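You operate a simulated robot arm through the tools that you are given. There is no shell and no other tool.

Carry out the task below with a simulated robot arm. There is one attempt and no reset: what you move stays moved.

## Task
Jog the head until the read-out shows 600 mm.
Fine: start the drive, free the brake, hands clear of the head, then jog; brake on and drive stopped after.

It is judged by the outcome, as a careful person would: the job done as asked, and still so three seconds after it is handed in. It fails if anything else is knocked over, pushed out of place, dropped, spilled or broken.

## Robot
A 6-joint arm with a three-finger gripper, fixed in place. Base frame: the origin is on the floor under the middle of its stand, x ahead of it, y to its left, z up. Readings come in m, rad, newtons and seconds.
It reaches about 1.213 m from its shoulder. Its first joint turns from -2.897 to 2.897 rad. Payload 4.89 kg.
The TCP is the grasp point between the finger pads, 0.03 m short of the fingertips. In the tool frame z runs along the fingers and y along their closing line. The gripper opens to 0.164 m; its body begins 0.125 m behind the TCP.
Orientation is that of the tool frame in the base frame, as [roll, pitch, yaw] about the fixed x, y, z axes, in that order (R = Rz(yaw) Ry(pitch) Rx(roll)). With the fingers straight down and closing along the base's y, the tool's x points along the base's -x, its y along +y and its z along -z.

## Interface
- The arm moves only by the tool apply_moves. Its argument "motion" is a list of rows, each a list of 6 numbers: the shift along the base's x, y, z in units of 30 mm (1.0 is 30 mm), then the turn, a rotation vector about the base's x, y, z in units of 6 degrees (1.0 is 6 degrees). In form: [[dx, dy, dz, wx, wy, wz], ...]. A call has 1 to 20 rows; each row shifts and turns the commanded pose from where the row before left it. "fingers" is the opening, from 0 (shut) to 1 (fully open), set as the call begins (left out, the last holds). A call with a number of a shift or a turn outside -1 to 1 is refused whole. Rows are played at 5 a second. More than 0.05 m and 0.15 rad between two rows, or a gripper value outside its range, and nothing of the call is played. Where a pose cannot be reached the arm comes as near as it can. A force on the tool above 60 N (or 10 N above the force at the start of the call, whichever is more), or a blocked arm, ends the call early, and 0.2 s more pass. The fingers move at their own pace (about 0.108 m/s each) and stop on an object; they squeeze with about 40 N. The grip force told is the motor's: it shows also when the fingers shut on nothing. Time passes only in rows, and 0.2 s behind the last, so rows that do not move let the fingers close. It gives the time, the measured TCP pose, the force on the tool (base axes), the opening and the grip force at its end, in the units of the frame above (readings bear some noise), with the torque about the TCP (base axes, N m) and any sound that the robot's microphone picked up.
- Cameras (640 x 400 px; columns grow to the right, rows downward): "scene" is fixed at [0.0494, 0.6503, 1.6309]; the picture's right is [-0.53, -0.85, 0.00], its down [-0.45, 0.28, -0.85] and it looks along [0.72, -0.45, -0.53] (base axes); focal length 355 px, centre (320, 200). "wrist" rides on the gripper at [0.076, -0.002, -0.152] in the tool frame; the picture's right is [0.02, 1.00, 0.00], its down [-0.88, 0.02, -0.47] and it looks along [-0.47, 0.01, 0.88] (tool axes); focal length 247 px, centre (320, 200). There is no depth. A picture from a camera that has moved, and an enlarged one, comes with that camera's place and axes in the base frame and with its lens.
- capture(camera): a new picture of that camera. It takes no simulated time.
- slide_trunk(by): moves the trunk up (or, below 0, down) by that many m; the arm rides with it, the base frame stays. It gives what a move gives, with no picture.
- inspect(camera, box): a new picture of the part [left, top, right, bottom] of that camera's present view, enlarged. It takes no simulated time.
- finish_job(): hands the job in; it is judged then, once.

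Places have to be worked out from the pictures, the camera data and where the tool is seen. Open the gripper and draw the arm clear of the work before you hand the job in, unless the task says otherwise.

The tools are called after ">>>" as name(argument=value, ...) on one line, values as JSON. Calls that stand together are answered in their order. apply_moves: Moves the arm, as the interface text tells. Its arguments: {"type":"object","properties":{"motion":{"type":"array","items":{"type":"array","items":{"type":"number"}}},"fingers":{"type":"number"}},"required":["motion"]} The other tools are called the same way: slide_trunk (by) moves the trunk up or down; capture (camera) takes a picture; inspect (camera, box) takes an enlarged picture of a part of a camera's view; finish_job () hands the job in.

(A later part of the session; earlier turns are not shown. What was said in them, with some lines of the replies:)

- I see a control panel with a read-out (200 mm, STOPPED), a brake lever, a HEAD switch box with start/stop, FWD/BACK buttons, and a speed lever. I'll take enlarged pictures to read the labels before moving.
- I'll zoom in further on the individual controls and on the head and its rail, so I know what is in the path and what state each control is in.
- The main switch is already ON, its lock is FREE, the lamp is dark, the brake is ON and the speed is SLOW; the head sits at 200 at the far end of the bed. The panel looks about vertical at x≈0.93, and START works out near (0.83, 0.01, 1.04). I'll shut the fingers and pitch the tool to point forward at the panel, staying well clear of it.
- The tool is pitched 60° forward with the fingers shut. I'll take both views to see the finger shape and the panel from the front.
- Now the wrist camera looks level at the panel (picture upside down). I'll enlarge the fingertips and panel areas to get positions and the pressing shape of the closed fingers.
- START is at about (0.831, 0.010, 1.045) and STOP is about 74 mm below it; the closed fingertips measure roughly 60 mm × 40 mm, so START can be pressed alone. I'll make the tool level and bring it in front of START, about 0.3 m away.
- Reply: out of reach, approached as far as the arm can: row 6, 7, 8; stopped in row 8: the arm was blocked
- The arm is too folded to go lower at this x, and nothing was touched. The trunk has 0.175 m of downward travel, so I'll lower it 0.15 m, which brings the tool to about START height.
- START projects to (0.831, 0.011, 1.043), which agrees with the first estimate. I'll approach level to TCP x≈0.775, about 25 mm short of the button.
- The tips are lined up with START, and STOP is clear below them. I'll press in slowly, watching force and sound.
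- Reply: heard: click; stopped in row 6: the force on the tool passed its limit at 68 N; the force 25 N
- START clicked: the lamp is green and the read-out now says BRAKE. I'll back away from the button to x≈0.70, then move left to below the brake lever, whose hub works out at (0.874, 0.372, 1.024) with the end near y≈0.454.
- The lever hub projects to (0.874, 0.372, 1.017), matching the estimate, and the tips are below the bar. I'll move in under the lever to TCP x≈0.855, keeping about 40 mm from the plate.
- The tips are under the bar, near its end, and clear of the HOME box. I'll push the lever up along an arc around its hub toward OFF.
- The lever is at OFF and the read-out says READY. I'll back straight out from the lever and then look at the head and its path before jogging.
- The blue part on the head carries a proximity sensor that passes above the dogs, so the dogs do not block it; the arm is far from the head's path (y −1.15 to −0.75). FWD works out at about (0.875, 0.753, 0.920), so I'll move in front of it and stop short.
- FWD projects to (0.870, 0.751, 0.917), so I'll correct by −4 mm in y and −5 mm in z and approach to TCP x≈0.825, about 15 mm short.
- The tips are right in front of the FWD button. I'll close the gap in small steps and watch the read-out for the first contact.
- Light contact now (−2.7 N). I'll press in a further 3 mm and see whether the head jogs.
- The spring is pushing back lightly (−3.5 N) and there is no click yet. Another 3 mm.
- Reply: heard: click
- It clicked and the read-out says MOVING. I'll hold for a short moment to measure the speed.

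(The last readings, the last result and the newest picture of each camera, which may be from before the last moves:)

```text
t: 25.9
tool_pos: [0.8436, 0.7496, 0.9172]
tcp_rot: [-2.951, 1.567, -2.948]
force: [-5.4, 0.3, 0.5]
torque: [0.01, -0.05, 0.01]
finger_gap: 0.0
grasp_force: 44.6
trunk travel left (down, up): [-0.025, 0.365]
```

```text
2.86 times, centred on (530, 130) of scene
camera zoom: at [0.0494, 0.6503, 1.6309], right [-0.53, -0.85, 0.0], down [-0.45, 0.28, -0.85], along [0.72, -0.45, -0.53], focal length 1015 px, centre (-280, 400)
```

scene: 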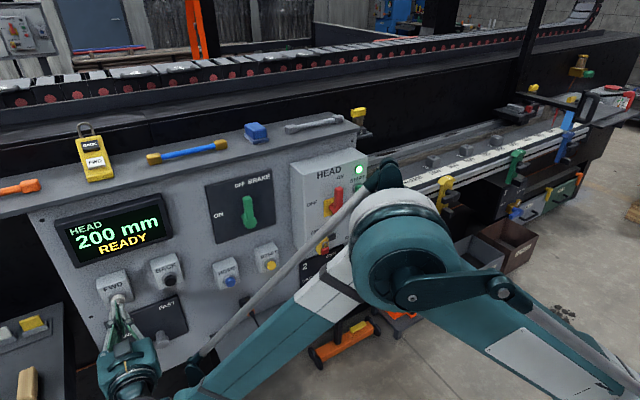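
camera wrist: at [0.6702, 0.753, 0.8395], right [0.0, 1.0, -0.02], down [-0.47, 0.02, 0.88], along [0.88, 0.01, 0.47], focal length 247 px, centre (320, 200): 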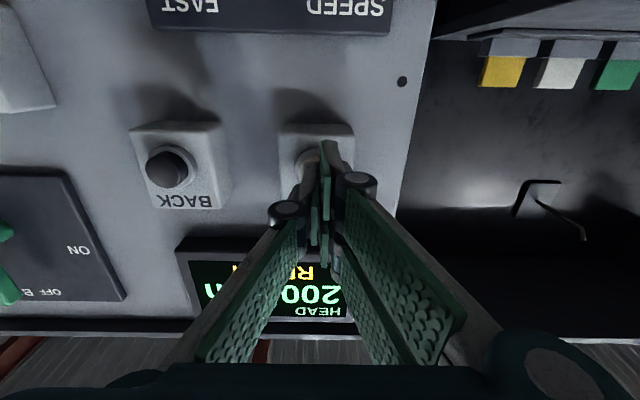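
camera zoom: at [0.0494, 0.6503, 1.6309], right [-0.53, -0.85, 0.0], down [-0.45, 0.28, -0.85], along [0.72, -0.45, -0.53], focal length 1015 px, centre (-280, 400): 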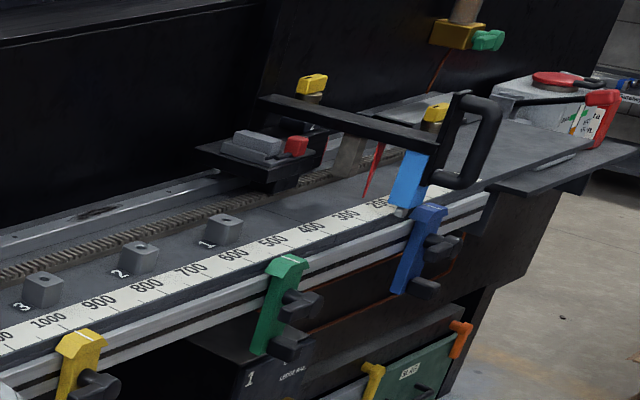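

After 1.0 s the read-out is at 250, so about 50 mm/s, and the head is visibly moving freely. I'll hold 2 s more and check again.

>>> apply_moves(motion=[[0, 0, 0, 0, 0, 0], [0, 0, 0, 0, 0, 0], [0, 0, 0, 0, 0, 0], [0, 0, 0, 0, 0, 0], [0, 0, 0, 0, 0, 0], [0, 0, 0, 0, 0, 0], [0, 0, 0, 0, 0, 0], [0, 0, 0, 0, 0, 0], [0, 0, 0, 0, 0, 0]])

>>> inspect(camera="scene", box=[40, 180, 200, 350])

>>> inspect(camera="scene", box=[420, 60, 640, 200])

```text
t: 27.9
tool_pos: [0.8433, 0.7484, 0.9155]
tcp_rot: [-2.946, 1.569, -2.942]
force: [-5.2, 0.7, 1.4]
torque: [-0.01, -0.03, 0.03]
finger_gap: 0.0001
grasp_force: 45.1
trunk travel left (down, up): [-0.025, 0.365]
```

```text
2.35 times, centred on (120, 265) of scene
camera zoom: at [0.0494, 0.6503, 1.6309], right [-0.53, -0.85, 0.0], down [-0.45, 0.28, -0.85], along [0.72, -0.45, -0.53], focal length 836 px, centre (791, 47)
```

zoom: 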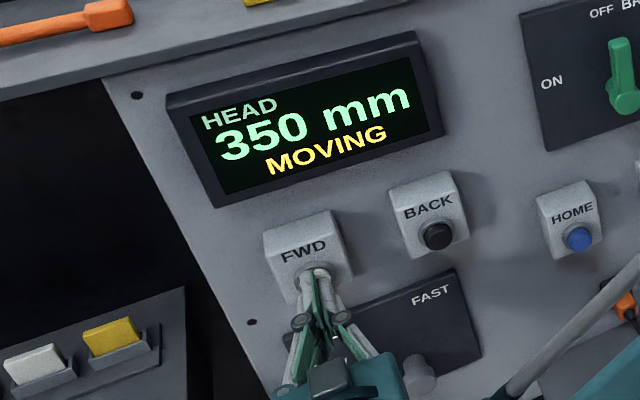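

```text
2.86 times, centred on (530, 130) of scene
camera zoom: at [0.0494, 0.6503, 1.6309], right [-0.53, -0.85, 0.0], down [-0.45, 0.28, -0.85], along [0.72, -0.45, -0.53], focal length 1015 px, centre (-280, 400)
```

zoom: 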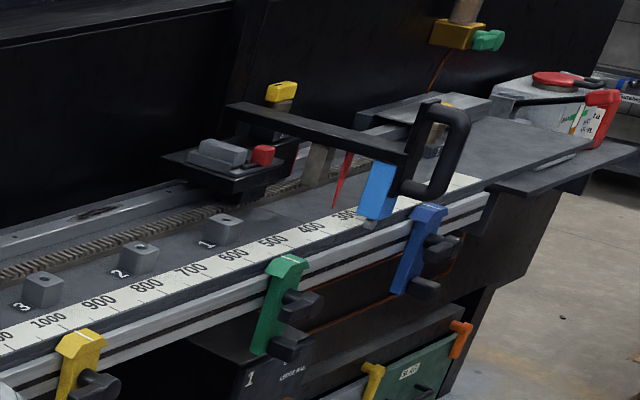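

Still a steady 50 mm/s (350 at t = 27.9). To learn how quickly it stops, I'll hold 0.8 s more and then release in the same call.

>>> apply_moves(motion=[[0, 0, 0, 0, 0, 0], [0, 0, 0, 0, 0, 0], [0, 0, 0, 0, 0, 0], [0, 0, 0, 0, 0, 0], [-0.5, 0, 0, 0, 0, 0], [0, 0, 0, 0, 0, 0]])

>>> inspect(camera="scene", box=[40, 180, 200, 350])

```text
t: 29.3
tool_pos: [0.829, 0.7487, 0.9153]
tcp_rot: [-2.959, 1.568, -2.96]
force: [-0.2, -0.5, 0.2]
torque: [0.01, -0.02, 0.0]
finger_gap: 0.0
grasp_force: 45.4
trunk travel left (down, up): [-0.025, 0.365]
```

```text
2.35 times, centred on (120, 265) of scene
camera zoom: at [0.0494, 0.6503, 1.6309], right [-0.53, -0.85, 0.0], down [-0.45, 0.28, -0.85], along [0.72, -0.45, -0.53], focal length 836 px, centre (791, 47)
```

zoom: 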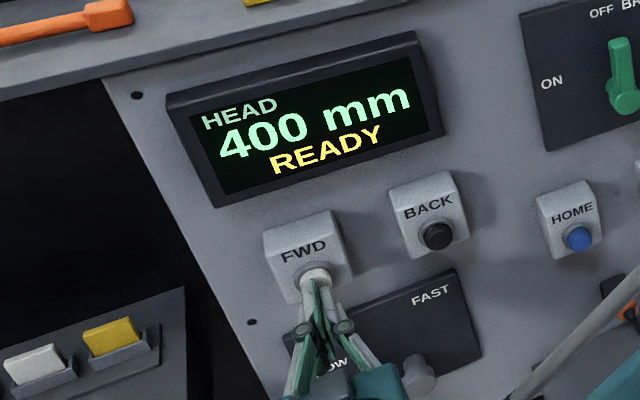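

Release took effect promptly: it stopped at exactly 400 with READY. I'll press FWD again by the same 15 mm and hold about 2.5 s, staying short of 600, then read.

>>> apply_moves(motion=[[0.5, 0, 0, 0, 0, 0], [0, 0, 0, 0, 0, 0], [0, 0, 0, 0, 0, 0], [0, 0, 0, 0, 0, 0], [0, 0, 0, 0, 0, 0], [0, 0, 0, 0, 0, 0], [0, 0, 0, 0, 0, 0], [0, 0, 0, 0, 0, 0], [0, 0, 0, 0, 0, 0], [0, 0, 0, 0, 0, 0]])

>>> inspect(camera="scene", box=[40, 180, 200, 350])

>>> inspect(camera="scene", box=[420, 60, 640, 200])

```text
t: 31.5
tool_pos: [0.8434, 0.749, 0.9155]
tcp_rot: [-2.926, 1.569, -2.927]
force: [-5.8, 1.7, -0.4]
torque: [0.02, -0.01, 0.02]
finger_gap: 0.0057
grasp_force: 45.1
trunk travel left (down, up): [-0.025, 0.365]
heard: click
```

```text
2.35 times, centred on (120, 265) of scene
camera zoom: at [0.0494, 0.6503, 1.6309], right [-0.53, -0.85, 0.0], down [-0.45, 0.28, -0.85], along [0.72, -0.45, -0.53], focal length 836 px, centre (791, 47)
```

zoom: 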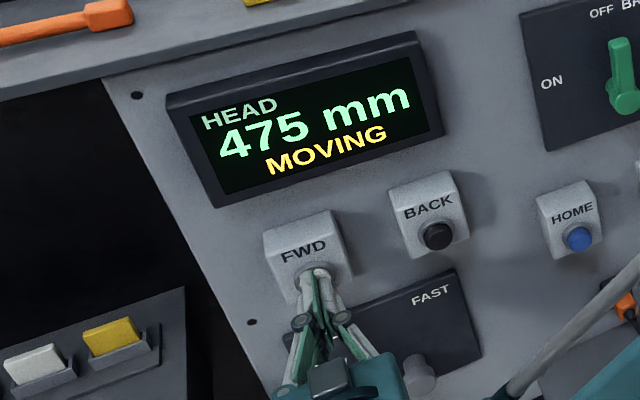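

```text
2.86 times, centred on (530, 130) of scene
camera zoom: at [0.0494, 0.6503, 1.6309], right [-0.53, -0.85, 0.0], down [-0.45, 0.28, -0.85], along [0.72, -0.45, -0.53], focal length 1015 px, centre (-280, 400)
```

zoom: 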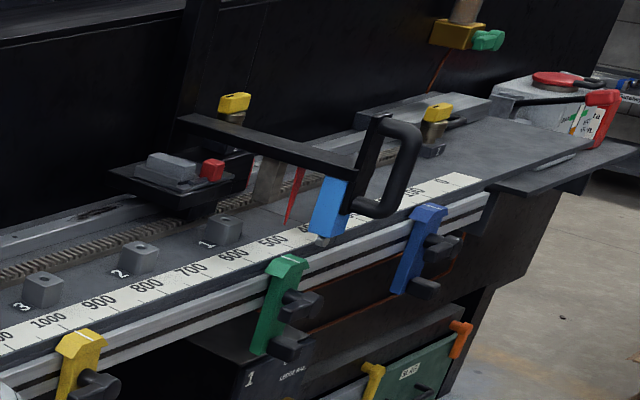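

The read-out now shows 475, so it seems to count in 25 mm steps. I'll continue in short holds to learn the timing of the steps before the final release.

>>> apply_moves(motion=[[0, 0, 0, 0, 0, 0]])

>>> inspect(camera="scene", box=[40, 180, 200, 350])

>>> inspect(camera="scene", box=[470, 80, 590, 170])

```text
t: 31.9
tool_pos: [0.8428, 0.7507, 0.915]
tcp_rot: [-2.938, 1.568, -2.938]
force: [-4.9, 2.0, 0.1]
torque: [-0.02, -0.05, 0.04]
finger_gap: 0.0
grasp_force: 44.7
trunk travel left (down, up): [-0.025, 0.365]
```

```text
2.35 times, centred on (120, 265) of scene
camera zoom: at [0.0494, 0.6503, 1.6309], right [-0.53, -0.85, 0.0], down [-0.45, 0.28, -0.85], along [0.72, -0.45, -0.53], focal length 836 px, centre (791, 47)
```

zoom: 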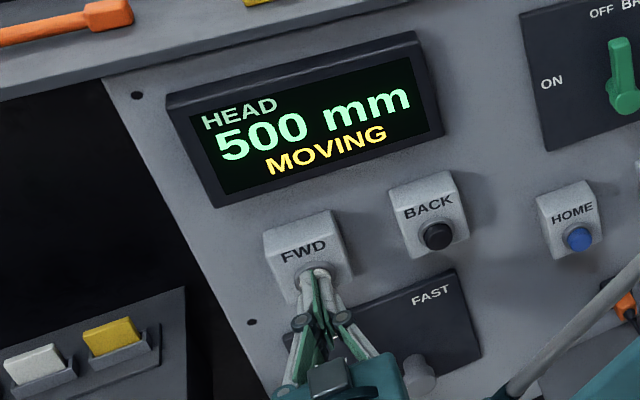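

```text
4.44 times, centred on (530, 125) of scene
camera zoom: at [0.0494, 0.6503, 1.6309], right [-0.53, -0.85, 0.0], down [-0.45, 0.28, -0.85], along [0.72, -0.45, -0.53], focal length 1579 px, centre (-613, 533)
```

zoom: 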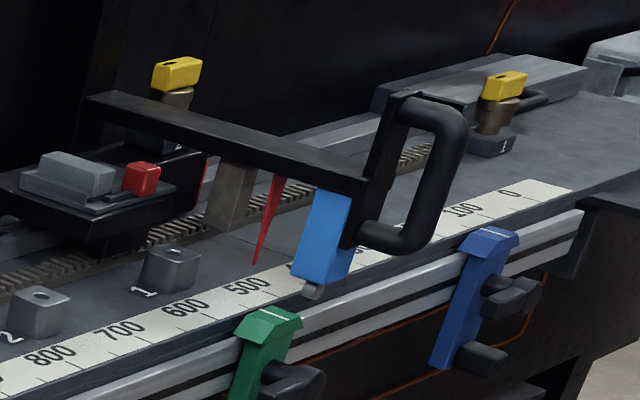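

It reads 500 at t = 31.9, with the pointer agreeing on the scale. Another 0.4 s hold.

>>> apply_moves(motion=[[0, 0, 0, 0, 0, 0]])

>>> inspect(camera="scene", box=[40, 180, 200, 350])

>>> inspect(camera="scene", box=[470, 80, 590, 170])

```text
t: 32.3
tool_pos: [0.8427, 0.7488, 0.9163]
tcp_rot: [-2.933, 1.568, -2.933]
force: [-4.9, 1.1, -0.5]
torque: [-0.01, -0.03, 0.04]
finger_gap: 0.0001
grasp_force: 45.2
trunk travel left (down, up): [-0.025, 0.365]
```

```text
2.35 times, centred on (120, 265) of scene
camera zoom: at [0.0494, 0.6503, 1.6309], right [-0.53, -0.85, 0.0], down [-0.45, 0.28, -0.85], along [0.72, -0.45, -0.53], focal length 836 px, centre (791, 47)
```

zoom: 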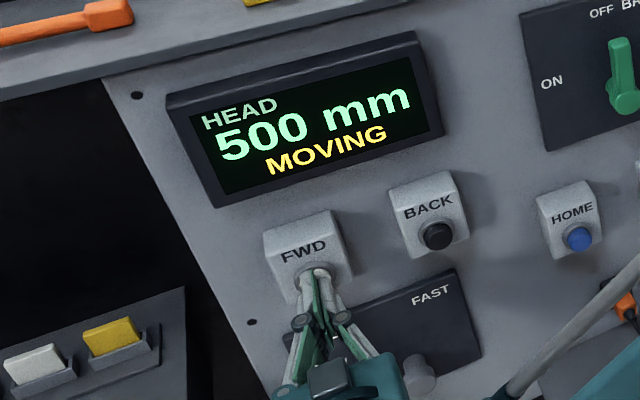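

```text
4.44 times, centred on (530, 125) of scene
camera zoom: at [0.0494, 0.6503, 1.6309], right [-0.53, -0.85, 0.0], down [-0.45, 0.28, -0.85], along [0.72, -0.45, -0.53], focal length 1579 px, centre (-613, 533)
```

zoom: 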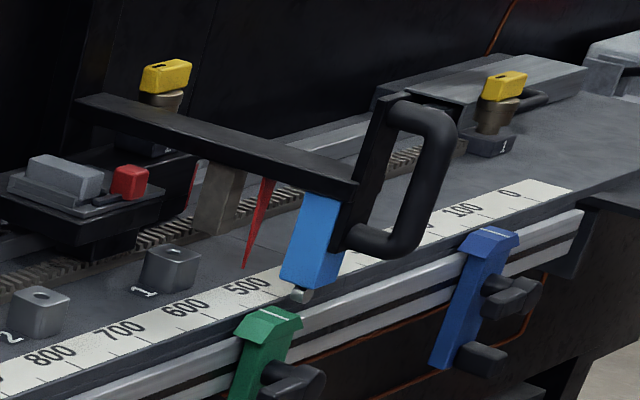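

The head moves steadily while the read-out counts in 25 mm steps (still 500 at t = 32.3). One more 0.4 s hold.

>>> apply_moves(motion=[[0, 0, 0, 0, 0, 0]])

>>> inspect(camera="scene", box=[40, 180, 200, 350])

>>> inspect(camera="scene", box=[470, 80, 590, 170])

```text
t: 32.7
tool_pos: [0.8429, 0.7499, 0.9154]
tcp_rot: [-2.942, 1.566, -2.942]
force: [-5.3, 1.1, -0.3]
torque: [-0.03, -0.01, 0.04]
finger_gap: 0.0
grasp_force: 45.0
trunk travel left (down, up): [-0.025, 0.365]
```

```text
2.35 times, centred on (120, 265) of scene
camera zoom: at [0.0494, 0.6503, 1.6309], right [-0.53, -0.85, 0.0], down [-0.45, 0.28, -0.85], along [0.72, -0.45, -0.53], focal length 836 px, centre (791, 47)
```

zoom: 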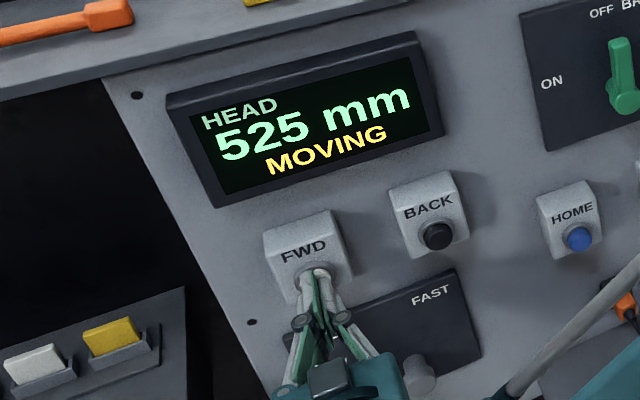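

```text
4.44 times, centred on (530, 125) of scene
camera zoom: at [0.0494, 0.6503, 1.6309], right [-0.53, -0.85, 0.0], down [-0.45, 0.28, -0.85], along [0.72, -0.45, -0.53], focal length 1579 px, centre (-613, 533)
```

zoom: 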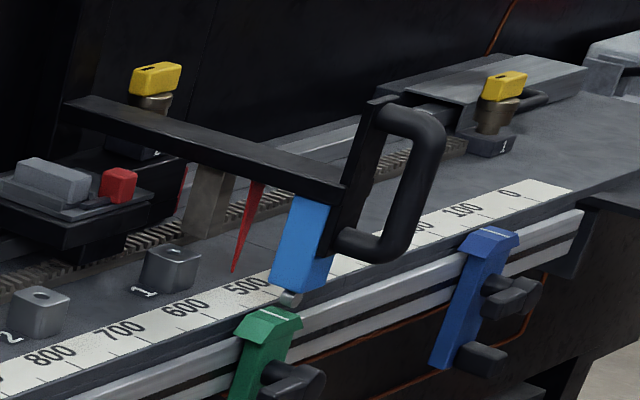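

It reads 525 at t = 32.7. The steps fit rounding to the nearest 25 mm at about 45 mm/s, so the head is really near 529 mm; one more short hold to refine this.

>>> apply_moves(motion=[[0, 0, 0, 0, 0, 0]])

>>> inspect(camera="scene", box=[40, 180, 200, 350])

>>> inspect(camera="scene", box=[470, 80, 590, 170])

```text
t: 33.1
tool_pos: [0.8418, 0.7502, 0.9142]
tcp_rot: [-2.941, 1.567, -2.939]
force: [-4.4, -0.1, -0.7]
torque: [0.03, -0.04, 0.04]
finger_gap: 0.0001
grasp_force: 44.5
trunk travel left (down, up): [-0.025, 0.365]
```

```text
2.35 times, centred on (120, 265) of scene
camera zoom: at [0.0494, 0.6503, 1.6309], right [-0.53, -0.85, 0.0], down [-0.45, 0.28, -0.85], along [0.72, -0.45, -0.53], focal length 836 px, centre (791, 47)
```

zoom: 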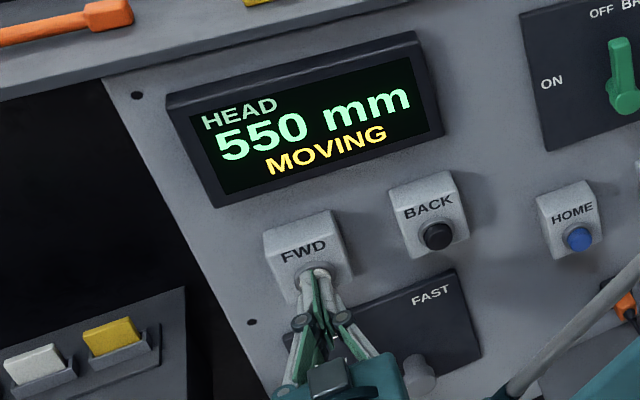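

```text
4.44 times, centred on (530, 125) of scene
camera zoom: at [0.0494, 0.6503, 1.6309], right [-0.53, -0.85, 0.0], down [-0.45, 0.28, -0.85], along [0.72, -0.45, -0.53], focal length 1579 px, centre (-613, 533)
```

zoom: 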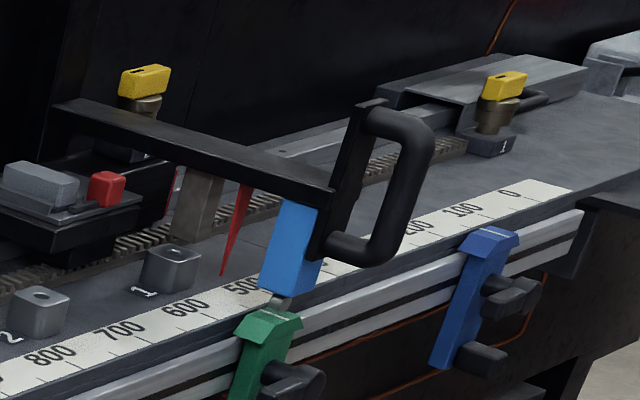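

It reads 550 at t = 33.1, consistent with about 45 mm/s, and the head's path toward 600 looks clear. One more 0.4 s hold before the timed release.

>>> apply_moves(motion=[[0, 0, 0, 0, 0, 0]])

>>> inspect(camera="scene", box=[40, 180, 200, 350])

>>> inspect(camera="scene", box=[470, 80, 590, 170])

```text
t: 33.5
tool_pos: [0.844, 0.7491, 0.915]
tcp_rot: [-2.948, 1.567, -2.948]
force: [-4.7, 0.3, -0.6]
torque: [-0.01, -0.05, 0.02]
finger_gap: 0.0
grasp_force: 45.1
trunk travel left (down, up): [-0.025, 0.365]
```

```text
2.35 times, centred on (120, 265) of scene
camera zoom: at [0.0494, 0.6503, 1.6309], right [-0.53, -0.85, 0.0], down [-0.45, 0.28, -0.85], along [0.72, -0.45, -0.53], focal length 836 px, centre (791, 47)
```

zoom: 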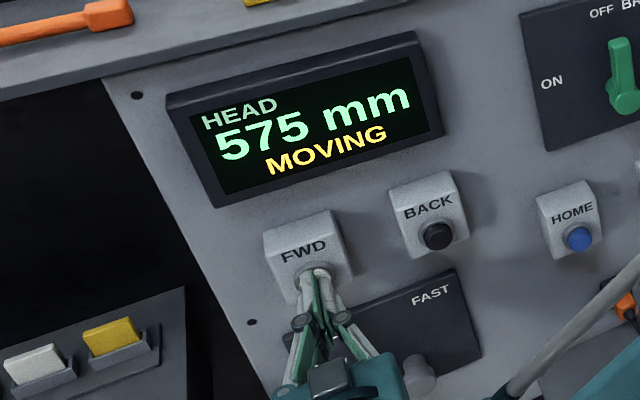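

```text
4.44 times, centred on (530, 125) of scene
camera zoom: at [0.0494, 0.6503, 1.6309], right [-0.53, -0.85, 0.0], down [-0.45, 0.28, -0.85], along [0.72, -0.45, -0.53], focal length 1579 px, centre (-613, 533)
```

zoom: 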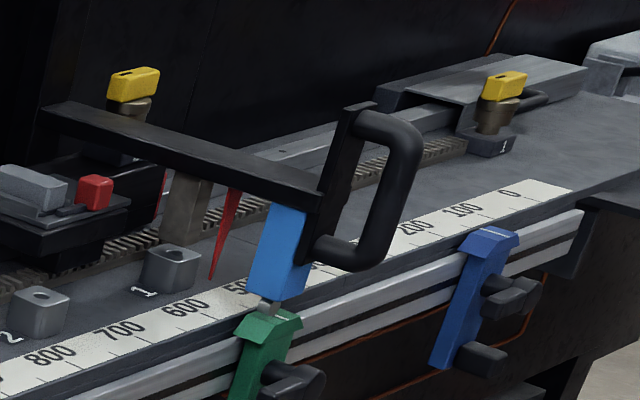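

At t = 33.5 it reads 575 (true position about 564 by my fit at 44.5 mm/s). With a release lag of about 0.2 s, holding three more rows and then releasing should stop it at about 600.

>>> apply_moves(motion=[[0, 0, 0, 0, 0, 0], [0, 0, 0, 0, 0, 0], [0, 0, 0, 0, 0, 0], [-0.5, 0, 0, 0, 0, 0], [0, 0, 0, 0, 0, 0]])

>>> inspect(camera="scene", box=[40, 180, 200, 350])

>>> inspect(camera="scene", box=[470, 80, 590, 170])

```text
t: 34.7
tool_pos: [0.8274, 0.7483, 0.9142]
tcp_rot: [-2.965, 1.568, -2.965]
force: [0.1, 0.3, 0.1]
torque: [-0.04, -0.01, 0.03]
finger_gap: 0.0
grasp_force: 45.0
trunk travel left (down, up): [-0.025, 0.365]
```

```text
2.35 times, centred on (120, 265) of scene
camera zoom: at [0.0494, 0.6503, 1.6309], right [-0.53, -0.85, 0.0], down [-0.45, 0.28, -0.85], along [0.72, -0.45, -0.53], focal length 836 px, centre (791, 47)
```

zoom: 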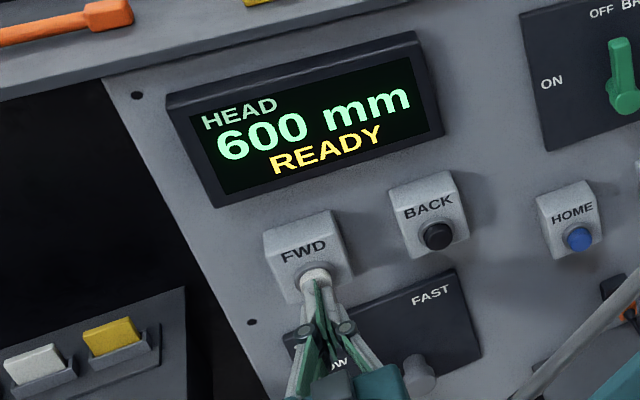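

```text
4.44 times, centred on (530, 125) of scene
camera zoom: at [0.0494, 0.6503, 1.6309], right [-0.53, -0.85, 0.0], down [-0.45, 0.28, -0.85], along [0.72, -0.45, -0.53], focal length 1579 px, centre (-613, 533)
```

zoom: 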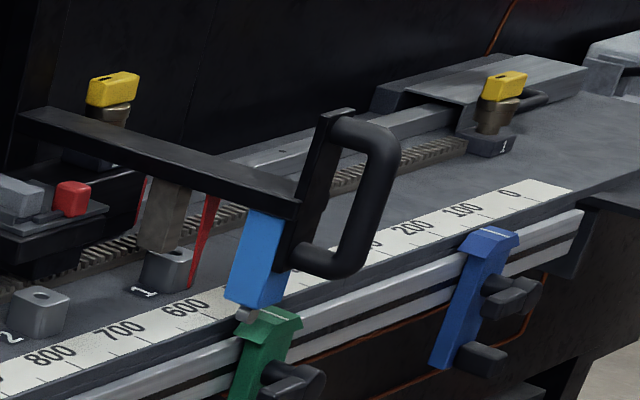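

The head has stopped with the read-out at 600 mm and READY, and the pointer sits at 600 on the scale. I'll back off from FWD and go to the right-hand side of the brake lever to push it back to ON.

>>> apply_moves(motion=[[-0.5, 0, 0, 0, 0, 0], [-1, 0, 0, 0, 0, 0], [-1, 0, 0, 0, 0, 0], [-1, 0, 0, 0, 0, 0], [-0.75, -0.95, 0.37, 0, 0, 0], [0, -0.95, 0.37, 0, 0, 0], [0, -0.95, 0.37, 0, 0, 0], [0, -0.95, 0.37, 0, 0, 0], [0, -0.95, 0.37, 0, 0, 0], [0, -0.95, 0.37, 0, 0, 0], [0, -0.95, 0.37, 0, 0, 0], [0, -0.95, 0.37, 0, 0, 0], [0, -0.95, 0.37, 0, 0, 0], [0, -0.95, 0.37, 0, 0, 0], [0, -0.95, 0.37, 0, 0, 0], [0, -0.95, 0.37, 0, 0, 0], [0, -0.95, 0.37, 0, 0, 0], [0, -0.95, 0.37, 0, 0, 0], [0, -0.95, 0.37, 0, 0, 0], [0, 0, 0, 0, 0, 0]])

>>> capture(camera="wrist")

>>> capture(camera="scene")

```text
t: 38.9
tool_pos: [0.7017, 0.3214, 1.0815]
tcp_rot: [-2.881, 1.566, -2.879]
force: [0.0, 1.1, 0.5]
torque: [0.01, -0.02, -0.12]
finger_gap: 0.0
grasp_force: 44.9
trunk travel left (down, up): [-0.025, 0.365]
```

```text
taken
camera wrist: at [0.5498, 0.3213, 1.0044], right [0.0, 1.0, -0.02], down [-0.47, 0.02, 0.88], along [0.88, 0.01, 0.47], focal length 247 px, centre (320, 200)
```

wrist: 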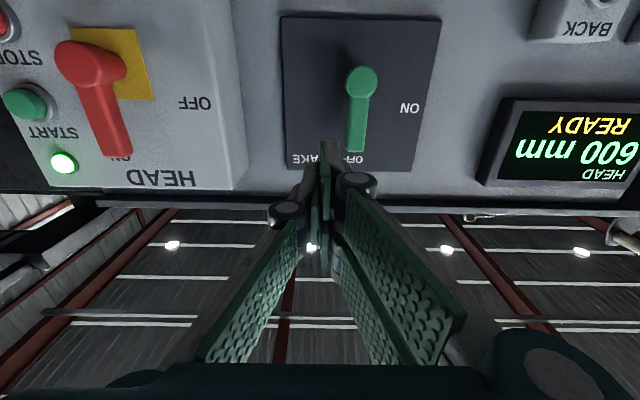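

```text
taken
```

scene: 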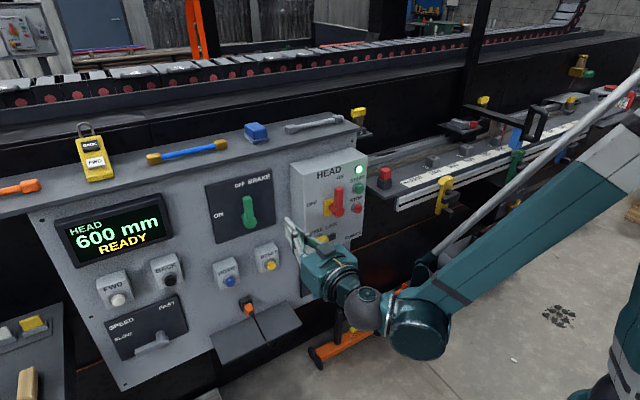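

The lever stands upright at y≈0.371 with its end near z≈1.10; the read-out still shows 600. I'll move in on its right side with about 20 mm clearance.

>>> apply_moves(motion=[[0.85, 0, 0, 0, 0, 0], [0.85, 0, 0, 0, 0, 0], [0.85, 0, 0, 0, 0, 0], [0.85, 0, 0, 0, 0, 0], [0.85, 0, 0, 0, 0, 0], [0.85, 0, 0, 0, 0, 0], [0, 0, 0, 0, 0, 0]])

>>> capture(camera="wrist")

>>> inspect(camera="scene", box=[180, 160, 320, 300])

```text
t: 40.5
tool_pos: [0.8559, 0.3219, 1.0828]
tcp_rot: [-2.953, 1.568, -2.955]
force: [0.5, 0.2, -0.2]
torque: [-0.01, 0.07, -0.01]
finger_gap: 0.0
grasp_force: 45.2
trunk travel left (down, up): [-0.025, 0.365]
```

```text
taken
camera wrist: at [0.7032, 0.3215, 1.006], right [0.0, 1.0, -0.02], down [-0.47, 0.02, 0.88], along [0.88, 0.01, 0.47], focal length 247 px, centre (320, 200)
```

wrist: 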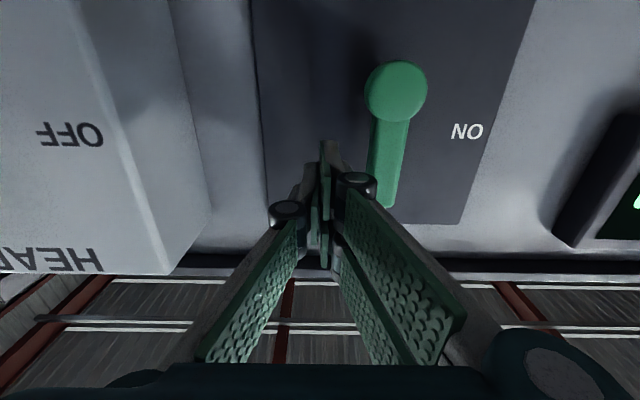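

```text
2.86 times, centred on (250, 230) of scene
camera zoom: at [0.0494, 0.6503, 1.6309], right [-0.53, -0.85, 0.0], down [-0.45, 0.28, -0.85], along [0.72, -0.45, -0.53], focal length 1015 px, centre (520, 114)
```

zoom: 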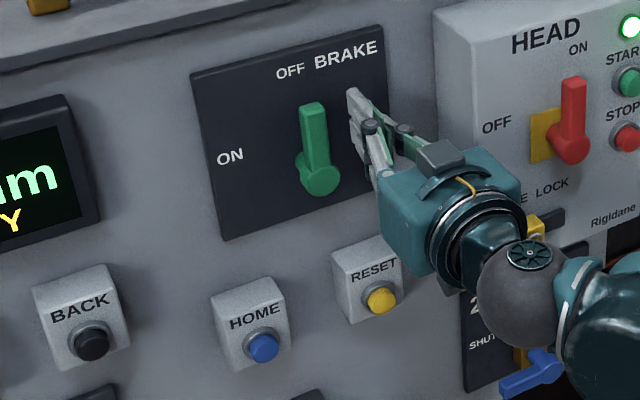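

The tips are to the right of the lever, with no contact. I'll push it left and down along its arc to ON.

>>> apply_moves(motion=[[0, 0.35, 0, 0, 0, 0], [0, 0.32, 0.05, 0, 0, 0], [0, 0.27, 0.17, 0, 0, 0], [0, 0.27, 0.17, 0, 0, 0], [0, 0.27, 0.1, 0, 0, 0], [0, 0.33, -0.05, 0, 0, 0], [0, 0.33, -0.1, 0, 0, 0], [0, 0.33, -0.15, 0, 0, 0], [0, 0.25, -0.28, 0, 0, 0], [0, 0.25, -0.3, 0, 0, 0], [0, 0.2, -0.32, 0, 0, 0], [0, 0, -0.1, 0, 0, 0]])

>>> inspect(camera="scene", box=[180, 160, 320, 300])

>>> inspect(camera="scene", box=[40, 180, 200, 290])

```text
t: 43.1
tool_pos: [0.8542, 0.4169, 1.0614]
tcp_rot: [-1.671, 1.57, -1.67]
force: [16.7, -2.7, 51.2]
torque: [-0.04, -1.69, -0.39]
finger_gap: 0.0
grasp_force: 44.9
trunk travel left (down, up): [-0.025, 0.365]
```

```text
2.86 times, centred on (250, 230) of scene
camera zoom: at [0.0494, 0.6503, 1.6309], right [-0.53, -0.85, 0.0], down [-0.45, 0.28, -0.85], along [0.72, -0.45, -0.53], focal length 1015 px, centre (520, 114)
```

zoom: 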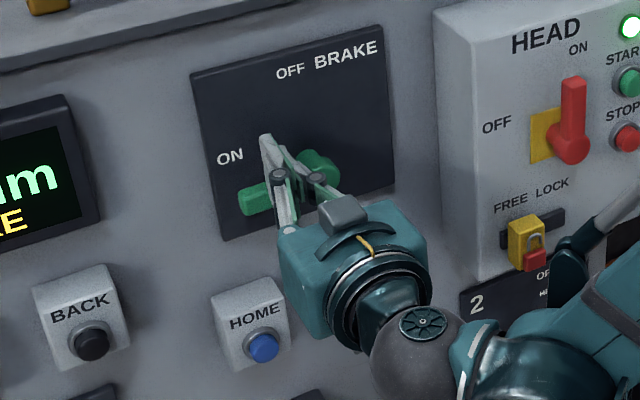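

```text
3.64 times, centred on (120, 235) of scene
camera zoom: at [0.0494, 0.6503, 1.6309], right [-0.53, -0.85, 0.0], down [-0.45, 0.28, -0.85], along [0.72, -0.45, -0.53], focal length 1292 px, centre (1047, 73)
```

zoom: 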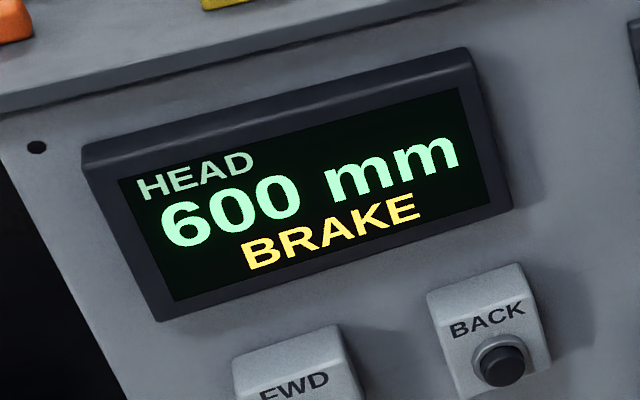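

The brake is at its ON stop and the read-out shows 600 mm / BRAKE. I'll lift off the lever, back out to x≈0.70 and go across in front of STOP at about (0.831, 0.011, 0.968).

>>> apply_moves(motion=[[0, 0, 0.5, 0, 0, 0], [-1, 0, 0.1, 0, 0, 0], [-1, 0, 0, 0, 0, 0], [-1, 0, 0, 0, 0, 0], [-1, 0, 0, 0, 0, 0], [-1, 0, 0, 0, 0, 0], [0, -0.97, -0.28, 0, 0, 0], [0, -0.97, -0.28, 0, 0, 0], [0, -0.97, -0.28, 0, 0, 0], [0, -0.97, -0.28, 0, 0, 0], [0, -0.97, -0.28, 0, 0, 0], [0, -0.97, -0.28, 0, 0, 0], [0, -0.97, -0.28, 0, 0, 0], [0, -0.97, -0.28, 0, 0, 0], [0, -0.97, -0.28, 0, 0, 0], [0, -0.97, -0.28, 0, 0, 0], [0, -0.97, -0.28, 0, 0, 0], [0, -0.97, -0.28, 0, 0, 0], [0, -0.97, -0.28, 0, 0, 0], [0, -0.93, 0, 0, 0, 0]])

>>> capture(camera="wrist")

>>> capture(camera="scene")

```text
t: 47.3
tool_pos: [0.7185, 0.0148, 1.0127]
tcp_rot: [-3.011, 1.565, -3.011]
force: [0.3, 0.7, 0.3]
torque: [0.03, 0.01, -0.12]
finger_gap: 0.0
grasp_force: 44.9
out of reach, approached as far as the arm can: row 15, 16, 17, 18, 19
trunk travel left (down, up): [-0.025, 0.365]
```

```text
taken
camera wrist: at [0.5665, 0.0144, 0.9364], right [0.0, 1.0, -0.02], down [-0.47, 0.02, 0.88], along [0.88, 0.01, 0.47], focal length 247 px, centre (320, 200)
```

wrist: 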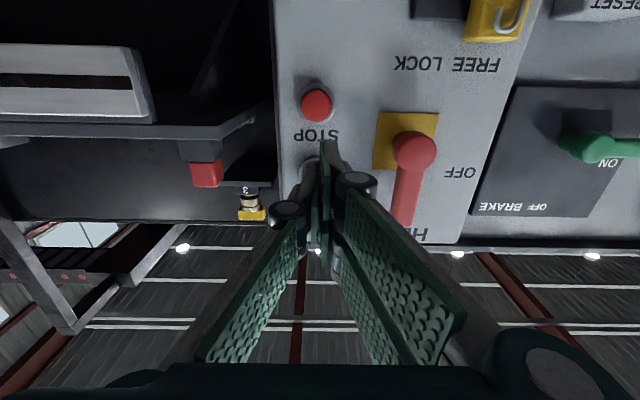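

```text
taken
```

scene: 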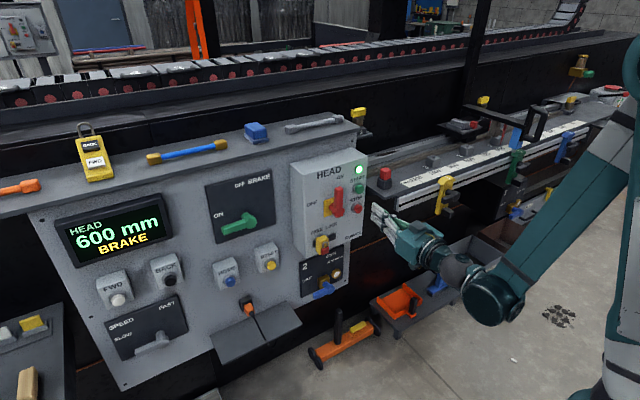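

The arm is near its fold limit here and hung at z≈1.013, clear of everything. I'll lower the trunk by its last 24 mm and see where the tool sits.

>>> slide_trunk(by=-0.024)

>>> apply_moves(motion=[[0.3, 0, 0, 0, 0, 0], [0, 0, 0, 0, 0, 0]])

```text
t: 48.0
tool_pos: [0.7192, 0.0142, 0.9901]
tcp_rot: [-3.044, 1.567, -3.042]
force: [-1.0, 0.5, -0.3]
torque: [0.0, 0.01, 0.03]
finger_gap: 0.0
grasp_force: 45.1
trunk travel left (down, up): [-0.001, 0.389]
```

```text
t: 48.6
tool_pos: [0.7279, 0.0153, 0.99]
tcp_rot: [-3.064, 1.564, -3.061]
force: [0.8, 0.5, 0.5]
torque: [-0.02, 0.0, 0.03]
finger_gap: 0.0
grasp_force: 45.0
trunk travel left (down, up): [-0.001, 0.389]
```

The commanded pose now follows the measured one at (0.728, 0.015, 0.990). I'll go forward 45 mm and down 22 mm together, which should be reachable, stopping 25 mm short of STOP.

>>> apply_moves(motion=[[0.5, -0.05, -0.1, 0, 0, 0], [0.4, -0.05, -0.2, 0, 0, 0], [0.3, -0.03, -0.2, 0, 0, 0], [0.3, 0, -0.23, 0, 0, 0], [0, 0, 0, 0, 0, 0]])

>>> capture(camera="wrist")

>>> inspect(camera="scene", box=[290, 130, 450, 250])

```text
t: 49.8
tool_pos: [0.7727, 0.0108, 0.9697]
tcp_rot: [-3.075, 1.564, -3.076]
force: [0.4, -0.6, 0.1]
torque: [-0.04, 0.01, 0.0]
finger_gap: 0.0001
grasp_force: 45.1
trunk travel left (down, up): [-0.001, 0.389]
```

```text
taken
camera wrist: at [0.621, 0.0103, 0.8932], right [0.0, 1.0, -0.02], down [-0.47, 0.02, 0.88], along [0.88, 0.01, 0.47], focal length 247 px, centre (320, 200)
```

wrist: 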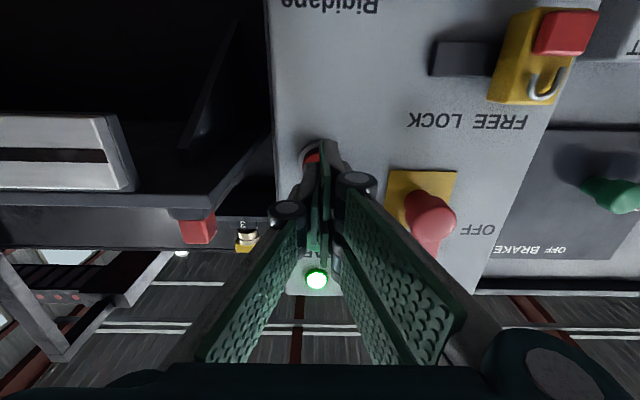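

```text
3.33 times, centred on (370, 190) of scene
camera zoom: at [0.0494, 0.6503, 1.6309], right [-0.53, -0.85, 0.0], down [-0.45, 0.28, -0.85], along [0.72, -0.45, -0.53], focal length 1184 px, centre (153, 233)
```

zoom: 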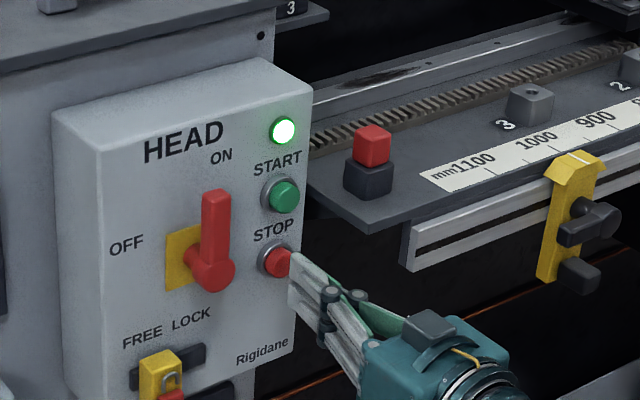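

The tips are lined up with STOP. I'll press it slowly.

>>> apply_moves(motion=[[0.35, 0, 0, 0, 0, 0], [0.3, 0, 0, 0, 0, 0], [0.1, 0, 0, 0, 0, 0], [0.1, 0, 0, 0, 0, 0]])

>>> inspect(camera="scene", box=[290, 130, 450, 250])

>>> inspect(camera="scene", box=[40, 180, 200, 290])

```text
t: 50.8
tool_pos: [0.7979, 0.0109, 0.9673]
tcp_rot: [-3.073, 1.566, -3.071]
force: [-4.5, 0.0, -1.2]
torque: [0.02, 0.05, -0.03]
finger_gap: 0.0
grasp_force: 44.6
trunk travel left (down, up): [-0.001, 0.389]
heard: click
```

```text
3.33 times, centred on (370, 190) of scene
camera zoom: at [0.0494, 0.6503, 1.6309], right [-0.53, -0.85, 0.0], down [-0.45, 0.28, -0.85], along [0.72, -0.45, -0.53], focal length 1184 px, centre (153, 233)
```

zoom: 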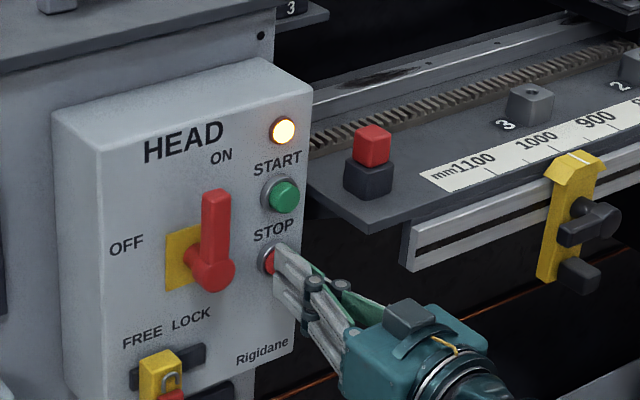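

```text
3.64 times, centred on (120, 235) of scene
camera zoom: at [0.0494, 0.6503, 1.6309], right [-0.53, -0.85, 0.0], down [-0.45, 0.28, -0.85], along [0.72, -0.45, -0.53], focal length 1292 px, centre (1047, 73)
```

zoom: 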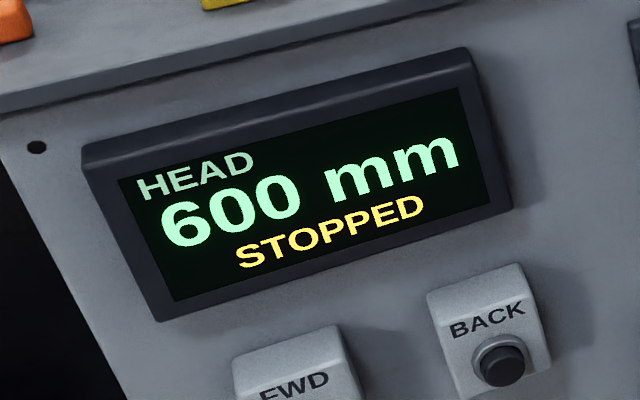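

The drive clicked off and the read-out shows 600 mm / STOPPED; the lamp is amber for now. I'll back away from the button and up, then check that the lamp settles.

>>> apply_moves(motion=[[-0.6, 0, 0, 0, 0, 0], [-0.6, 0, 0.1, 0, 0, 0], [-0.5, 0, 0.4, 0, 0, 0], [-0.5, 0, 0.5, 0, 0, 0], [-0.5, 0, 0.6, 0, 0, 0], [-0.5, 0, 0.6, 0, 0, 0], [0, 0, 0, 0, 0, 0]])

>>> slide_trunk(by=0.17)

>>> capture(camera="scene")

>>> inspect(camera="scene", box=[290, 130, 450, 250])

```text
t: 52.4
tool_pos: [0.7016, 0.0112, 1.0353]
tcp_rot: [-3.029, 1.564, -3.028]
force: [0.9, 0.1, -1.5]
torque: [0.01, -0.07, 0.01]
finger_gap: 0.0
grasp_force: 45.0
out of reach, approached as far as the arm can: row 2
trunk travel left (down, up): [-0.001, 0.389]
```

```text
t: 54.3
tool_pos: [0.7016, 0.0107, 1.2058]
tcp_rot: [-3.04, 1.566, -3.04]
force: [0.6, -0.1, -0.7]
torque: [-0.04, -0.01, 0.0]
finger_gap: 0.0
grasp_force: 45.3
trunk travel left (down, up): [-0.171, 0.219]
```

```text
taken
```

scene: 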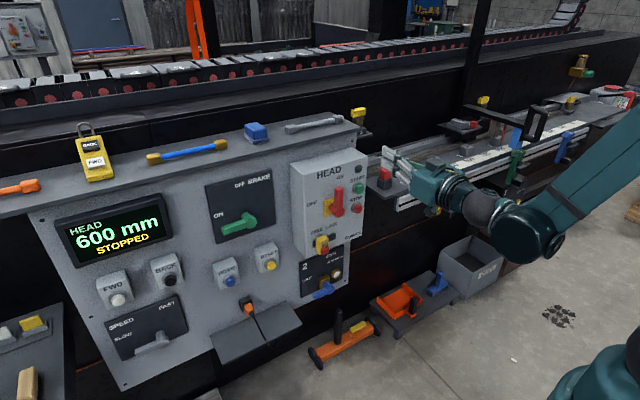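

```text
3.33 times, centred on (370, 190) of scene
camera zoom: at [0.0494, 0.6503, 1.6309], right [-0.53, -0.85, 0.0], down [-0.45, 0.28, -0.85], along [0.72, -0.45, -0.53], focal length 1184 px, centre (153, 233)
```

zoom: 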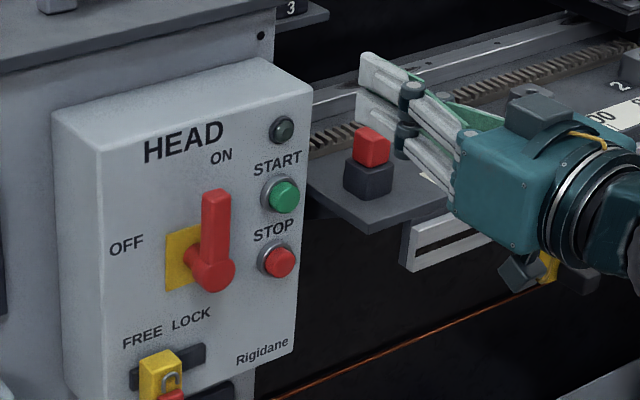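

The lamp has gone dark, as at the start, and the read-out holds 600 mm / STOPPED with the brake at ON. I'll draw the arm back and up, and open the gripper.

>>> apply_moves(motion=[[-1, 0, 0.3, 0, 0, 0], [-1, 0, 0.4, 0, 0, 0], [-1, 0, 0.5, 0, 0, 0], [-1, 0, 0.5, 0, 0, 0], [-0.8, 0, 0.5, 0, 0, 0], [0, 0, 0.5, 0, 0, 0], [0, 0, 0, 0, 0, 0], [0, 0, 0, 0, 0, 0]], fingers=1)

>>> capture(camera="scene")

>>> inspect(camera="scene", box=[40, 150, 380, 362])

>>> inspect(camera="scene", box=[430, 70, 630, 195])

```text
t: 56.1
tool_pos: [0.5587, 0.0101, 1.2865]
tcp_rot: [-3.034, 1.566, -3.035]
force: [-0.1, -0.1, -0.3]
torque: [0.0, -0.02, 0.0]
finger_gap: 0.1635
grasp_force: 0.1
trunk travel left (down, up): [-0.171, 0.219]
```

```text
taken
```

scene: 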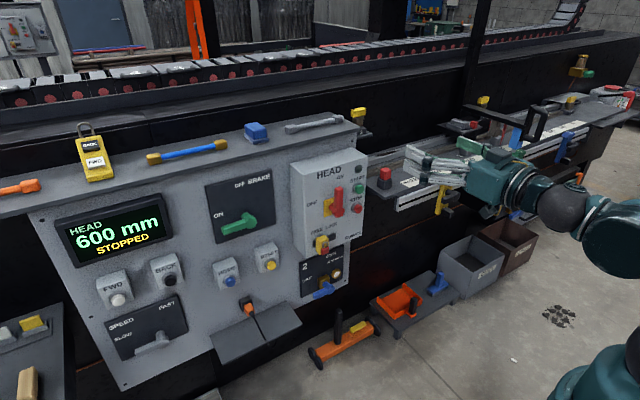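

```text
1.88 times, centred on (210, 256) of scene
camera zoom: at [0.0494, 0.6503, 1.6309], right [-0.53, -0.85, 0.0], down [-0.45, 0.28, -0.85], along [0.72, -0.45, -0.53], focal length 669 px, centre (527, 95)
```

zoom: 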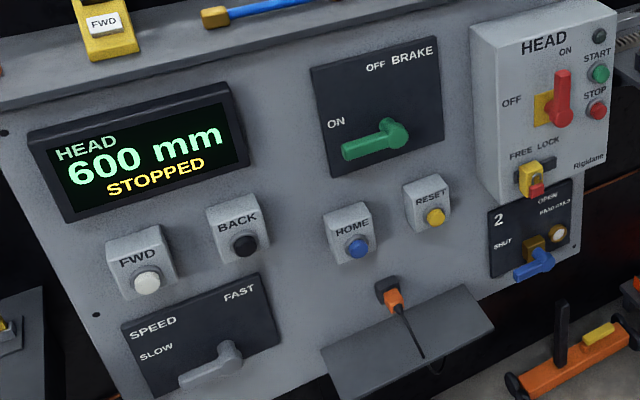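

```text
3.20 times, centred on (530, 132) of scene
camera zoom: at [0.0494, 0.6503, 1.6309], right [-0.53, -0.85, 0.0], down [-0.45, 0.28, -0.85], along [0.72, -0.45, -0.53], focal length 1137 px, centre (-352, 416)
```

zoom: 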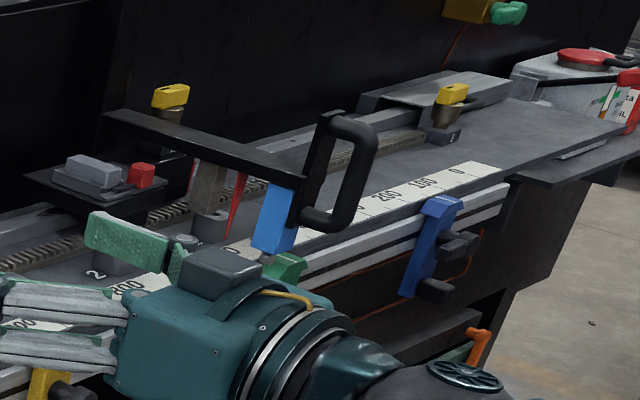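

All checks out: the read-out shows 600 mm / STOPPED, the brake lever is back at ON, the lamp is dark and the other controls look as they did at the start. The gripper is open and the arm is clear, so I'll hand the job in.

>>> finish_job()

```text
The job is handed in.
```

The head is at 600 mm on the read-out, with the brake back on and the drive stopped. The job is handed in.

- **Sequence:** I pressed START, pushed the brake lever to OFF and jogged forward on SLOW. Once the read-out showed 600 mm I put the brake back to ON and pressed STOP. The arm stayed well away from the head while it moved.
- **Precision:** the read-out counts in 25 mm steps. From the jog timing and the pointer on the scale, I put the true position within a few millimetres of 600.
- **Final state:** the display reads 600 mm / STOPPED and the drive lamp is dark. Nothing else looked moved. The gripper is open and the arm is drawn back from the panel.
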